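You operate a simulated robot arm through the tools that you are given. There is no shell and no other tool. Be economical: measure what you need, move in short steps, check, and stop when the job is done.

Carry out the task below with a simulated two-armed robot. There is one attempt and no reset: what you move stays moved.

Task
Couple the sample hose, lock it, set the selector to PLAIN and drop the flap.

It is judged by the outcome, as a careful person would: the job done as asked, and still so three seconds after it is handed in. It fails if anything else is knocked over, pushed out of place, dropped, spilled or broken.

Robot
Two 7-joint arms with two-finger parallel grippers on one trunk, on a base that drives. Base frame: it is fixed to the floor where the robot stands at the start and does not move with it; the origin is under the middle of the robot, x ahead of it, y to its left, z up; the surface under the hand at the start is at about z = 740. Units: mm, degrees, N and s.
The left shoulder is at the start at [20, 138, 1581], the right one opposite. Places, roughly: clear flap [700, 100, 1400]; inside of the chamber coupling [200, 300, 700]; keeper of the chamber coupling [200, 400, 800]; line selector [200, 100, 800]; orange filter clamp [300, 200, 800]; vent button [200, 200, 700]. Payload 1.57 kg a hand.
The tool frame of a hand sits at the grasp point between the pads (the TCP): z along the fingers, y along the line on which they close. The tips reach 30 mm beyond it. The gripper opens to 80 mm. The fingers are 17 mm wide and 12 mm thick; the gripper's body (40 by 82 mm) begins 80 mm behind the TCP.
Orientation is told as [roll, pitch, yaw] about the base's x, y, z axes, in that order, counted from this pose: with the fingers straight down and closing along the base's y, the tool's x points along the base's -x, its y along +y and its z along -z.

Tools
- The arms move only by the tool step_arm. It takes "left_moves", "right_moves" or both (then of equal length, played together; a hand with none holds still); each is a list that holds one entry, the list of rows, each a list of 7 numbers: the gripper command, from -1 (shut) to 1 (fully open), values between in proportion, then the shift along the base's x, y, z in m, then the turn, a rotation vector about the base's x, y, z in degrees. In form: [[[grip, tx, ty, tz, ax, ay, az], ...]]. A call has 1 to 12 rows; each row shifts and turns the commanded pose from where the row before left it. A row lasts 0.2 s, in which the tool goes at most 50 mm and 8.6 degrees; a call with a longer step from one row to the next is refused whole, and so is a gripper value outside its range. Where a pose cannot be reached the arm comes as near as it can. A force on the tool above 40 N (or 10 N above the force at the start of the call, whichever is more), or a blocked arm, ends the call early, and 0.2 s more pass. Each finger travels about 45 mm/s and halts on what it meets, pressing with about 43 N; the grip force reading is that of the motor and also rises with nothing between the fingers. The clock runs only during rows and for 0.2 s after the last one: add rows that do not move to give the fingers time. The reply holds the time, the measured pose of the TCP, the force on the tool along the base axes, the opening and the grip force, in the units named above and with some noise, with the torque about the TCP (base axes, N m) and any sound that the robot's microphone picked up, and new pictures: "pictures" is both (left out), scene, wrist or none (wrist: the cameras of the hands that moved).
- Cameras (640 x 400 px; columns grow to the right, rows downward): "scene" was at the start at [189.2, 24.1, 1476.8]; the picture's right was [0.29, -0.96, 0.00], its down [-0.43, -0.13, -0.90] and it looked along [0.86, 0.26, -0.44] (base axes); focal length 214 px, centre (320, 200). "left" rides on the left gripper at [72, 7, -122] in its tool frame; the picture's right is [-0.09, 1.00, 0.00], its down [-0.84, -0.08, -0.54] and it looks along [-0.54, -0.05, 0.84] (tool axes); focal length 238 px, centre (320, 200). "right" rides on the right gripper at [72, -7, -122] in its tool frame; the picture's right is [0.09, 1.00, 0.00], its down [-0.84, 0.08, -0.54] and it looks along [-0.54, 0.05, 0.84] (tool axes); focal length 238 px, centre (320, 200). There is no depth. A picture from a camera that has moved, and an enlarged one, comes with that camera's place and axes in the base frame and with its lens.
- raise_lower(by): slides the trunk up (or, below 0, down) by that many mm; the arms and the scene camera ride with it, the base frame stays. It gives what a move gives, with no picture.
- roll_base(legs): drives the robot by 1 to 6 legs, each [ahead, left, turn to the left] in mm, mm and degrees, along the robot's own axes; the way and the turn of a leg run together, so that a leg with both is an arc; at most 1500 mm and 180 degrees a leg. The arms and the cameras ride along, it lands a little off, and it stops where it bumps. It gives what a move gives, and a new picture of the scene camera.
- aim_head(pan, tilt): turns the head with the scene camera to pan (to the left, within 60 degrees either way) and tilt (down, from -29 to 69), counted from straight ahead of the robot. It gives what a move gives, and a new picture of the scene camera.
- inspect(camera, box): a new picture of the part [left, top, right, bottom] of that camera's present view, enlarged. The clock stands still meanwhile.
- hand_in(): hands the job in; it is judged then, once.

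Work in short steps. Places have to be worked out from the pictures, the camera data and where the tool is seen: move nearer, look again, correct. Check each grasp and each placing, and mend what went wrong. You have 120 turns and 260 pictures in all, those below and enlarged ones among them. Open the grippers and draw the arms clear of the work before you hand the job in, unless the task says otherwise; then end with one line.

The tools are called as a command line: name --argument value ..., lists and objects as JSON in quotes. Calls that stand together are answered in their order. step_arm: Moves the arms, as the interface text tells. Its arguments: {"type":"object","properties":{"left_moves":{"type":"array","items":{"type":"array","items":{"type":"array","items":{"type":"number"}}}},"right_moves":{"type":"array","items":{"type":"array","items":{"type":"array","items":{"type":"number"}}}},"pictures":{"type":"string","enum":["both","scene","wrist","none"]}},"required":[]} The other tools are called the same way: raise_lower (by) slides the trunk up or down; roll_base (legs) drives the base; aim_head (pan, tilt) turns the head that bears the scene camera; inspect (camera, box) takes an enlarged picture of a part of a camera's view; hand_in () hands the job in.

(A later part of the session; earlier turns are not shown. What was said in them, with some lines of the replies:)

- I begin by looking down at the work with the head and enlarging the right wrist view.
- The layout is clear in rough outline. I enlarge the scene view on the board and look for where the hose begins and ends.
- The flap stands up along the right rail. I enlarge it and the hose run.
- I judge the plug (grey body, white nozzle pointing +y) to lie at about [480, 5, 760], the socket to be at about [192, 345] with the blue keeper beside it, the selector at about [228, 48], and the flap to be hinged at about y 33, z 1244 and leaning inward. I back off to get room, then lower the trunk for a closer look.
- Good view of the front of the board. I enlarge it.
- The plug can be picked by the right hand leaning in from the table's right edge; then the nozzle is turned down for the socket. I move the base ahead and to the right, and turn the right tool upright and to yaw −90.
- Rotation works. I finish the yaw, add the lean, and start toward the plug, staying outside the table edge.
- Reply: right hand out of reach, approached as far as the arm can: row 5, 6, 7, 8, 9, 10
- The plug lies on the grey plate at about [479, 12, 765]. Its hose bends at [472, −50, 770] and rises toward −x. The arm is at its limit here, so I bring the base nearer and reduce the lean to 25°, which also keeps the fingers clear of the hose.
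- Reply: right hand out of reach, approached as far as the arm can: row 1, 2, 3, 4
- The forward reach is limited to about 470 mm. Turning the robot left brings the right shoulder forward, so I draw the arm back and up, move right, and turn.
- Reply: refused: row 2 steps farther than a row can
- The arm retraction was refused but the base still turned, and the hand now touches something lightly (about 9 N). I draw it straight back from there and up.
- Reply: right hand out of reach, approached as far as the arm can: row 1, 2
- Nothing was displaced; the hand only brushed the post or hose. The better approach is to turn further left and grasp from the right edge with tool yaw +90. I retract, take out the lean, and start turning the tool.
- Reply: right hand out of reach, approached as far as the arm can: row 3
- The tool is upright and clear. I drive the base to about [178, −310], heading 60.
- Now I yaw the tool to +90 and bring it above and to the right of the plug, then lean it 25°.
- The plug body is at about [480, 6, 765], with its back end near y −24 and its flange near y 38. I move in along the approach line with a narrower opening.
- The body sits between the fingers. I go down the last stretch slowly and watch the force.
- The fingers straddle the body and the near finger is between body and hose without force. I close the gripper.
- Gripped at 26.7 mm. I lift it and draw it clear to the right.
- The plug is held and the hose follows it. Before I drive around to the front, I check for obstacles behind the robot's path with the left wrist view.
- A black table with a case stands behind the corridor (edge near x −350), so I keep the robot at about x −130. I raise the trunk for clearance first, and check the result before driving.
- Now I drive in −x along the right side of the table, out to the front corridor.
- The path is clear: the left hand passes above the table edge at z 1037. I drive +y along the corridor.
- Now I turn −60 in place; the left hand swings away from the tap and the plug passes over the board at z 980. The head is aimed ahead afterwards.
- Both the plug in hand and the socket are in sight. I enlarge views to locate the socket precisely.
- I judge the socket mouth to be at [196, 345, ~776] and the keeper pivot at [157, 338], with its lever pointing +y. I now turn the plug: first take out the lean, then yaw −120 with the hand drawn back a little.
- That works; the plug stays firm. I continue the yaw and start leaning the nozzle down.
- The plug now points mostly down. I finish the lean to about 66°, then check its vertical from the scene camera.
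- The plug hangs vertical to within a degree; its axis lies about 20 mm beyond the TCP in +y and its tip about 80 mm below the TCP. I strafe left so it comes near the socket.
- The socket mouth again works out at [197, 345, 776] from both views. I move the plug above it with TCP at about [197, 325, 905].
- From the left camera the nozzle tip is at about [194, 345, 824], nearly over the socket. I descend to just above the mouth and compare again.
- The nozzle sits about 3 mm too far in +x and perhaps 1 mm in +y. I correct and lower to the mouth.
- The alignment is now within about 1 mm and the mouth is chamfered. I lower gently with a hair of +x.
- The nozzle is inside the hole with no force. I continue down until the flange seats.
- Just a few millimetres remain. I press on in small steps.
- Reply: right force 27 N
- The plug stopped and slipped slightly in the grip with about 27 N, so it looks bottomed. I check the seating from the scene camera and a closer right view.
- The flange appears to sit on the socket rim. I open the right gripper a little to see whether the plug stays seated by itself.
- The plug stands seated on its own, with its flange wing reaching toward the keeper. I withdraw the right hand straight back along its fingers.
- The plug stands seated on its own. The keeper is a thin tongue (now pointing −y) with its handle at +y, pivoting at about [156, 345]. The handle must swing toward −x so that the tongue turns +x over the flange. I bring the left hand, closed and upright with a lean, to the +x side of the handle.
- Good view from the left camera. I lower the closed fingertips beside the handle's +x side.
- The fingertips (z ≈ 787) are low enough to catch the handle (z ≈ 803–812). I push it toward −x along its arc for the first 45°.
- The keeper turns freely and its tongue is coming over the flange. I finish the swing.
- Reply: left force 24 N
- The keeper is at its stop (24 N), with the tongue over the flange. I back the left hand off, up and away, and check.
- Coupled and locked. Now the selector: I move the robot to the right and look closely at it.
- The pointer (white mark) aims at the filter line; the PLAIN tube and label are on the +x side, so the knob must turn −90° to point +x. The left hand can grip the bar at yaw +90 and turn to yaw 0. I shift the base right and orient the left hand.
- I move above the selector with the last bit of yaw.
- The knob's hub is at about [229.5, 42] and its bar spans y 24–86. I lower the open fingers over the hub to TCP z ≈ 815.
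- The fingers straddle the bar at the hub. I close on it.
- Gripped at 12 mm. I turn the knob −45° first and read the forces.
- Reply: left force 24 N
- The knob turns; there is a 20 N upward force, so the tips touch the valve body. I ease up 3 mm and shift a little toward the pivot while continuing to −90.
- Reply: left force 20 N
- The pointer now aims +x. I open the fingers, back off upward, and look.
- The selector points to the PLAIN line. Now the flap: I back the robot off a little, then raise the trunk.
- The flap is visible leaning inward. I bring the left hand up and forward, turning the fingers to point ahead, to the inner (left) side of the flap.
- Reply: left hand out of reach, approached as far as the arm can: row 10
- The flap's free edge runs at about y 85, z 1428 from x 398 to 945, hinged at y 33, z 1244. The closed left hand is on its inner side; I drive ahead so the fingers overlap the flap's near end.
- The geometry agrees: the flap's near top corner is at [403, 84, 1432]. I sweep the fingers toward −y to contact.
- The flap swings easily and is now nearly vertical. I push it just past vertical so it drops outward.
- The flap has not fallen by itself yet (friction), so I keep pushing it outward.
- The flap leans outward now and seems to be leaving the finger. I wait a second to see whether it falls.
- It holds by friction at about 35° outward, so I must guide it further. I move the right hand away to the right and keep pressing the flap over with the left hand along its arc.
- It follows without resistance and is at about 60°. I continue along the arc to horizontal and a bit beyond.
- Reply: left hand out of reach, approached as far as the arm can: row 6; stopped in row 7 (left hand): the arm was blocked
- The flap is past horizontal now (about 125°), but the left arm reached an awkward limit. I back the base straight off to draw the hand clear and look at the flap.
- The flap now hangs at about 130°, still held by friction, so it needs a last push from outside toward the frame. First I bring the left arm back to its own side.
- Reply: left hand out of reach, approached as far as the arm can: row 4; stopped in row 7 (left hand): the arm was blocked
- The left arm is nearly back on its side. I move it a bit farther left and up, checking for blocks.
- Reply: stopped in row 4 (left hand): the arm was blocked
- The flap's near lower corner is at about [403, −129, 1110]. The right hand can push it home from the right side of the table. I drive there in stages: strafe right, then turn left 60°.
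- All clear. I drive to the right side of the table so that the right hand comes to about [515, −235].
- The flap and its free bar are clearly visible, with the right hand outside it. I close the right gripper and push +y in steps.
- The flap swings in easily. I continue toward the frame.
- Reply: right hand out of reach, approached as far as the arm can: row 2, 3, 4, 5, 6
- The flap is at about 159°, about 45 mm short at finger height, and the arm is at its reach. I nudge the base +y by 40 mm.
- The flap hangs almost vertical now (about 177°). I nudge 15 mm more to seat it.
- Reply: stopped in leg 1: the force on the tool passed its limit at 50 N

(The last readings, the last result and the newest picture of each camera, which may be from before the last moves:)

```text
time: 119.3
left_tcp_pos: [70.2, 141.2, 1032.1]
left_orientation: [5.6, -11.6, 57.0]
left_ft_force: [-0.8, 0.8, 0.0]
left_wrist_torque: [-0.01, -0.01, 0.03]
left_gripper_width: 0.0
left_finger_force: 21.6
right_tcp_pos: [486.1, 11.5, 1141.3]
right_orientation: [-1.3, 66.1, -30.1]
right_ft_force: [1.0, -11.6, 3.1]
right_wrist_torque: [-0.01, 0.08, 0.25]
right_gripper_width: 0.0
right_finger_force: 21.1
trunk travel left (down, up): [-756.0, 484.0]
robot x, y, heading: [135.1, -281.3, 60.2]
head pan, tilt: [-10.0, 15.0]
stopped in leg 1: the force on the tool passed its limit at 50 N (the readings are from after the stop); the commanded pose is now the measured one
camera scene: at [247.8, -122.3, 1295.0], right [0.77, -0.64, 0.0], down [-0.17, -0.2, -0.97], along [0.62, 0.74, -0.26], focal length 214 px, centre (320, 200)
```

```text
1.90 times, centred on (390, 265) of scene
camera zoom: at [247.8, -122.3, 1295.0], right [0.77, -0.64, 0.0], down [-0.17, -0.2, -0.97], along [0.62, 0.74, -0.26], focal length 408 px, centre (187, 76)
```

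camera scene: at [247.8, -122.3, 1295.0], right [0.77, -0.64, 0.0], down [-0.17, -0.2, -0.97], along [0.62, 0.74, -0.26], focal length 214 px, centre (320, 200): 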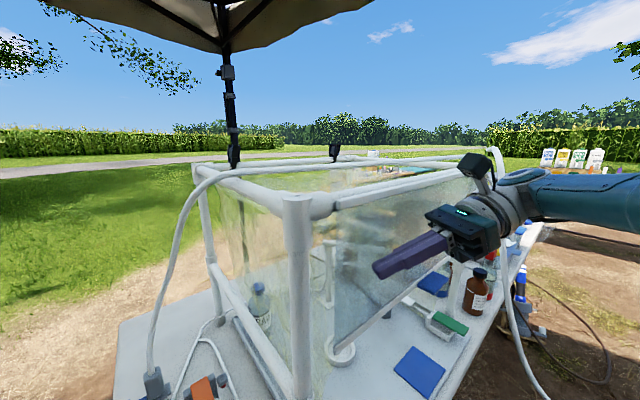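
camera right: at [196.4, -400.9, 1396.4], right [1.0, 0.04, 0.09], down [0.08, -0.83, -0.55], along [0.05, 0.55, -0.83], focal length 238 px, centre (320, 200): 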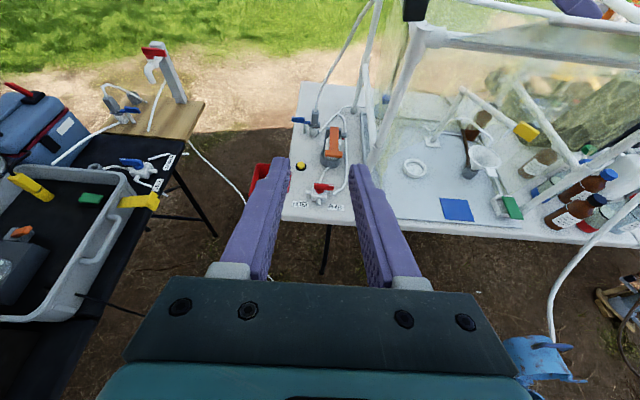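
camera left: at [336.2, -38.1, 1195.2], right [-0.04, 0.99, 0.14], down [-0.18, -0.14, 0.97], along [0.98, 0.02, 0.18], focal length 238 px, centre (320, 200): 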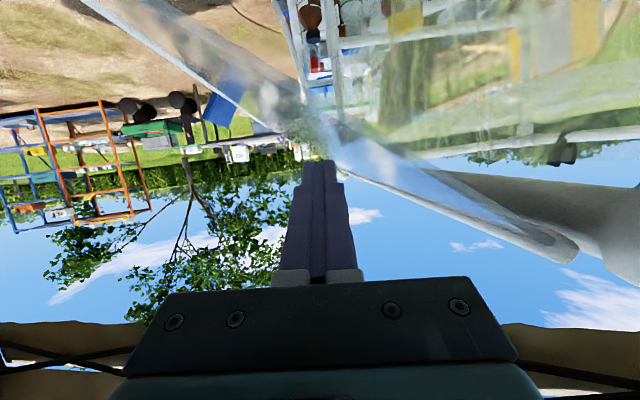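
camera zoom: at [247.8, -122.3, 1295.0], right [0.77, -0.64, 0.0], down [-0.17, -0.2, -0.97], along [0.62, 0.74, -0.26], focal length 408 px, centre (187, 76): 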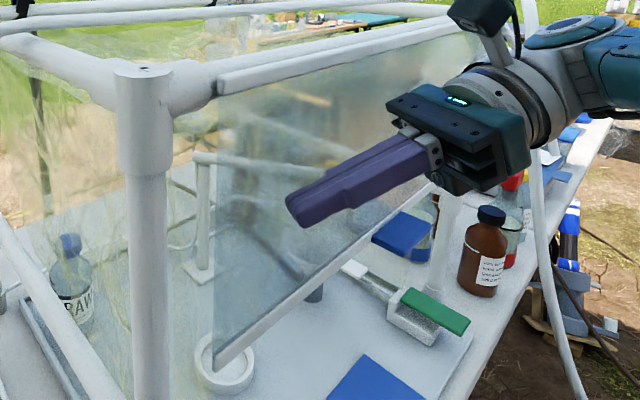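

The flap reached its stop and hangs closed. I back off and confirm it stays.

roll_base --legs '[[-130, -75, 0]]'

inspect --camera "scene" --box '[250, 140, 530, 370]'

```text
time: 120.7
left_tcp_pos: [70.4, -7.2, 1033.2]
left_orientation: [5.7, -11.7, 57.0]
left_ft_force: [0.0, -0.2, -1.7]
left_wrist_torque: [0.01, -0.01, -0.02]
left_gripper_width: 0.1
left_finger_force: 21.4
right_tcp_pos: [485.6, -136.1, 1142.3]
right_orientation: [-0.7, 66.2, -29.7]
right_ft_force: [-0.8, -0.5, -0.5]
right_wrist_torque: [0.0, 0.01, -0.01]
right_gripper_width: 0.0
right_finger_force: 21.4
trunk travel left (down, up): [-756.0, 484.0]
robot x, y, heading: [139.3, -426.8, 60.1]
head pan, tilt: [-10.0, 15.0]
camera scene: at [248.8, -270.7, 1295.3], right [0.77, -0.64, 0.0], down [-0.17, -0.2, -0.97], along [0.62, 0.74, -0.26], focal length 214 px, centre (320, 200)
```

scene: 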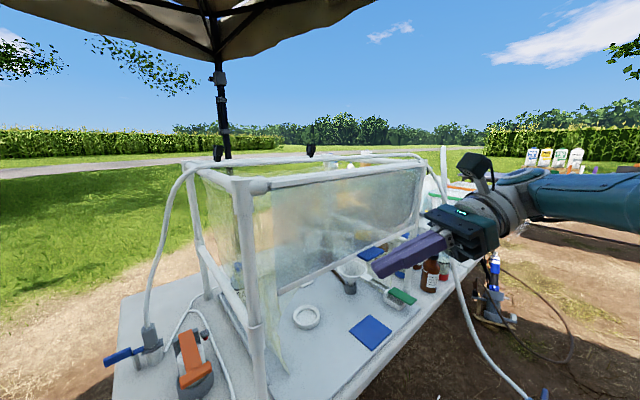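

```text
1.74 times, centred on (390, 255) of scene
camera zoom: at [248.8, -270.7, 1295.3], right [0.77, -0.64, 0.0], down [-0.17, -0.2, -0.97], along [0.62, 0.74, -0.26], focal length 373 px, centre (198, 104)
```

zoom: 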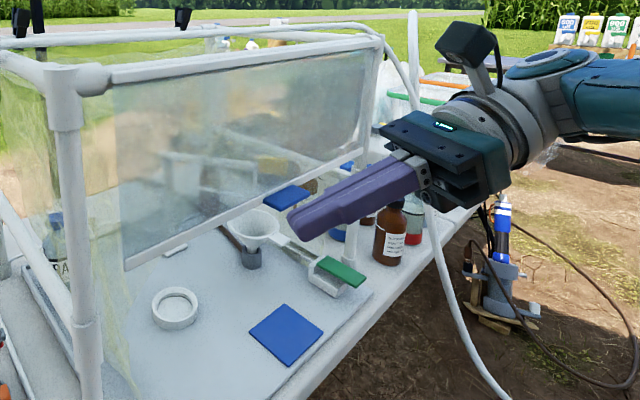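

The flap stays closed. I drive further clear, open the grippers and check the coupling and selector a last time.

roll_base --legs '[[-120, 100, 0]]'

step_arm --left_moves '[[[1, 0, 0, 0, 0, 0, 0], [1, 0, 0, 0, 0, 0, 0], [1, 0, 0, 0, 0, 0, 0], [1, 0, 0, 0, 0, 0, 0]]]' --right_moves '[[[1, 0, 0, 0, 0, 0, 0], [1, 0, 0, 0, 0, 0, 0], [1, 0, 0, 0, 0, 0, 0], [1, 0, 0, 0, 0, 0, 0]]]' --pictures "none"

aim_head --pan 0 --tilt 35

inspect --camera "scene" --box '[190, 100, 430, 280]'

```text
time: 122.1
left_tcp_pos: [-77.9, -61.1, 1032.6]
left_orientation: [5.8, -11.8, 56.9]
left_ft_force: [-0.5, 0.9, 0.0]
left_wrist_torque: [-0.01, 0.02, 0.01]
left_gripper_width: 0.3
left_finger_force: 21.5
right_tcp_pos: [338.4, -191.7, 1143.7]
right_orientation: [-0.7, 66.2, -29.7]
right_ft_force: [0.0, -0.2, -0.5]
right_wrist_torque: [-0.02, 0.0, 0.0]
right_gripper_width: 0.0
right_finger_force: 21.6
trunk travel left (down, up): [-756.0, 484.0]
robot x, y, heading: [-10.2, -482.5, 60.1]
head pan, tilt: [-10.0, 15.0]
camera scene: at [100.8, -326.3, 1295.3], right [0.77, -0.64, 0.0], down [-0.17, -0.2, -0.97], along [0.62, 0.74, -0.26], focal length 214 px, centre (320, 200)
```

scene: 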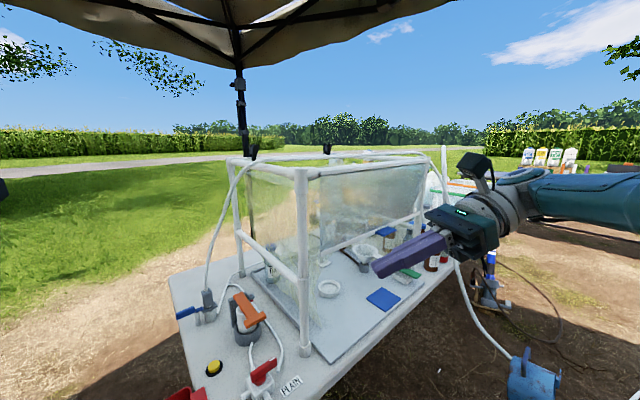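

```text
time: 123.1
left_tcp_pos: [-77.3, -62.2, 1032.3]
left_orientation: [5.8, -11.7, 57.0]
left_ft_force: [0.5, 1.0, 0.5]
left_wrist_torque: [0.02, -0.01, 0.01]
left_gripper_width: 80.1
left_finger_force: 0.0
right_tcp_pos: [337.2, -191.6, 1143.8]
right_orientation: [-0.7, 66.1, -29.7]
right_ft_force: [0.2, -0.4, 0.5]
right_wrist_torque: [-0.01, -0.01, -0.01]
right_gripper_width: 80.1
right_finger_force: 0.0
trunk travel left (down, up): [-756.0, 484.0]
robot x, y, heading: [-11.6, -483.6, 60.0]
head pan, tilt: [-10.0, 15.0]
```

```text
time: 124.0
left_tcp_pos: [-78.4, -60.9, 1032.9]
left_orientation: [5.7, -11.7, 57.0]
left_ft_force: [0.0, 1.0, -0.2]
left_wrist_torque: [0.03, 0.0, 0.01]
left_gripper_width: 80.0
left_finger_force: 0.1
right_tcp_pos: [337.4, -192.9, 1143.8]
right_orientation: [-0.7, 66.2, -29.8]
right_ft_force: [0.0, 0.2, -0.1]
right_wrist_torque: [0.0, -0.01, -0.04]
right_gripper_width: 79.6
right_finger_force: 0.0
trunk travel left (down, up): [-756.0, 484.0]
robot x, y, heading: [-11.1, -484.7, 60.1]
head pan, tilt: [0.0, 35.0]
camera scene: at [84.8, -321.6, 1263.4], right [0.87, -0.5, 0.0], down [-0.29, -0.5, -0.82], along [0.41, 0.71, -0.57], focal length 214 px, centre (320, 200)
```

scene: 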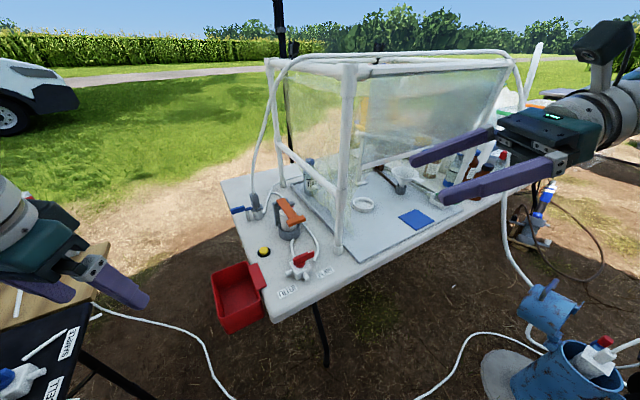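

```text
2.22 times, centred on (310, 190) of scene
camera zoom: at [84.8, -321.6, 1263.4], right [0.87, -0.5, 0.0], down [-0.29, -0.5, -0.82], along [0.41, 0.71, -0.57], focal length 477 px, centre (342, 222)
```

zoom: 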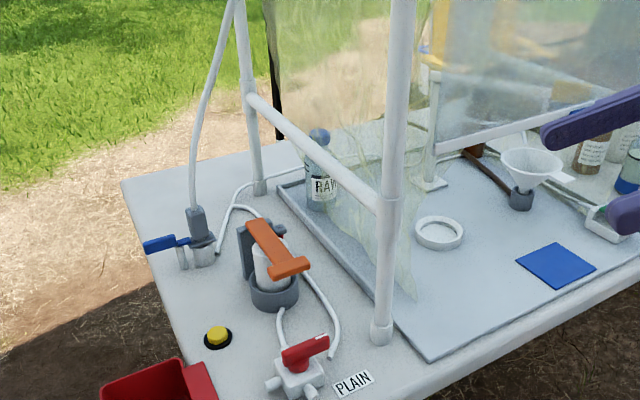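

Everything is as it should be: the plug is seated with the keeper over it, the selector points to PLAIN, the flap is down and the arms are clear. I hand the job in.

hand_in

```text
The job is handed in.
```

The sample hose is coupled and locked, the selector is on PLAIN and the flap is down. The flap did not fall on its own, so I pushed it down until it met its stop.
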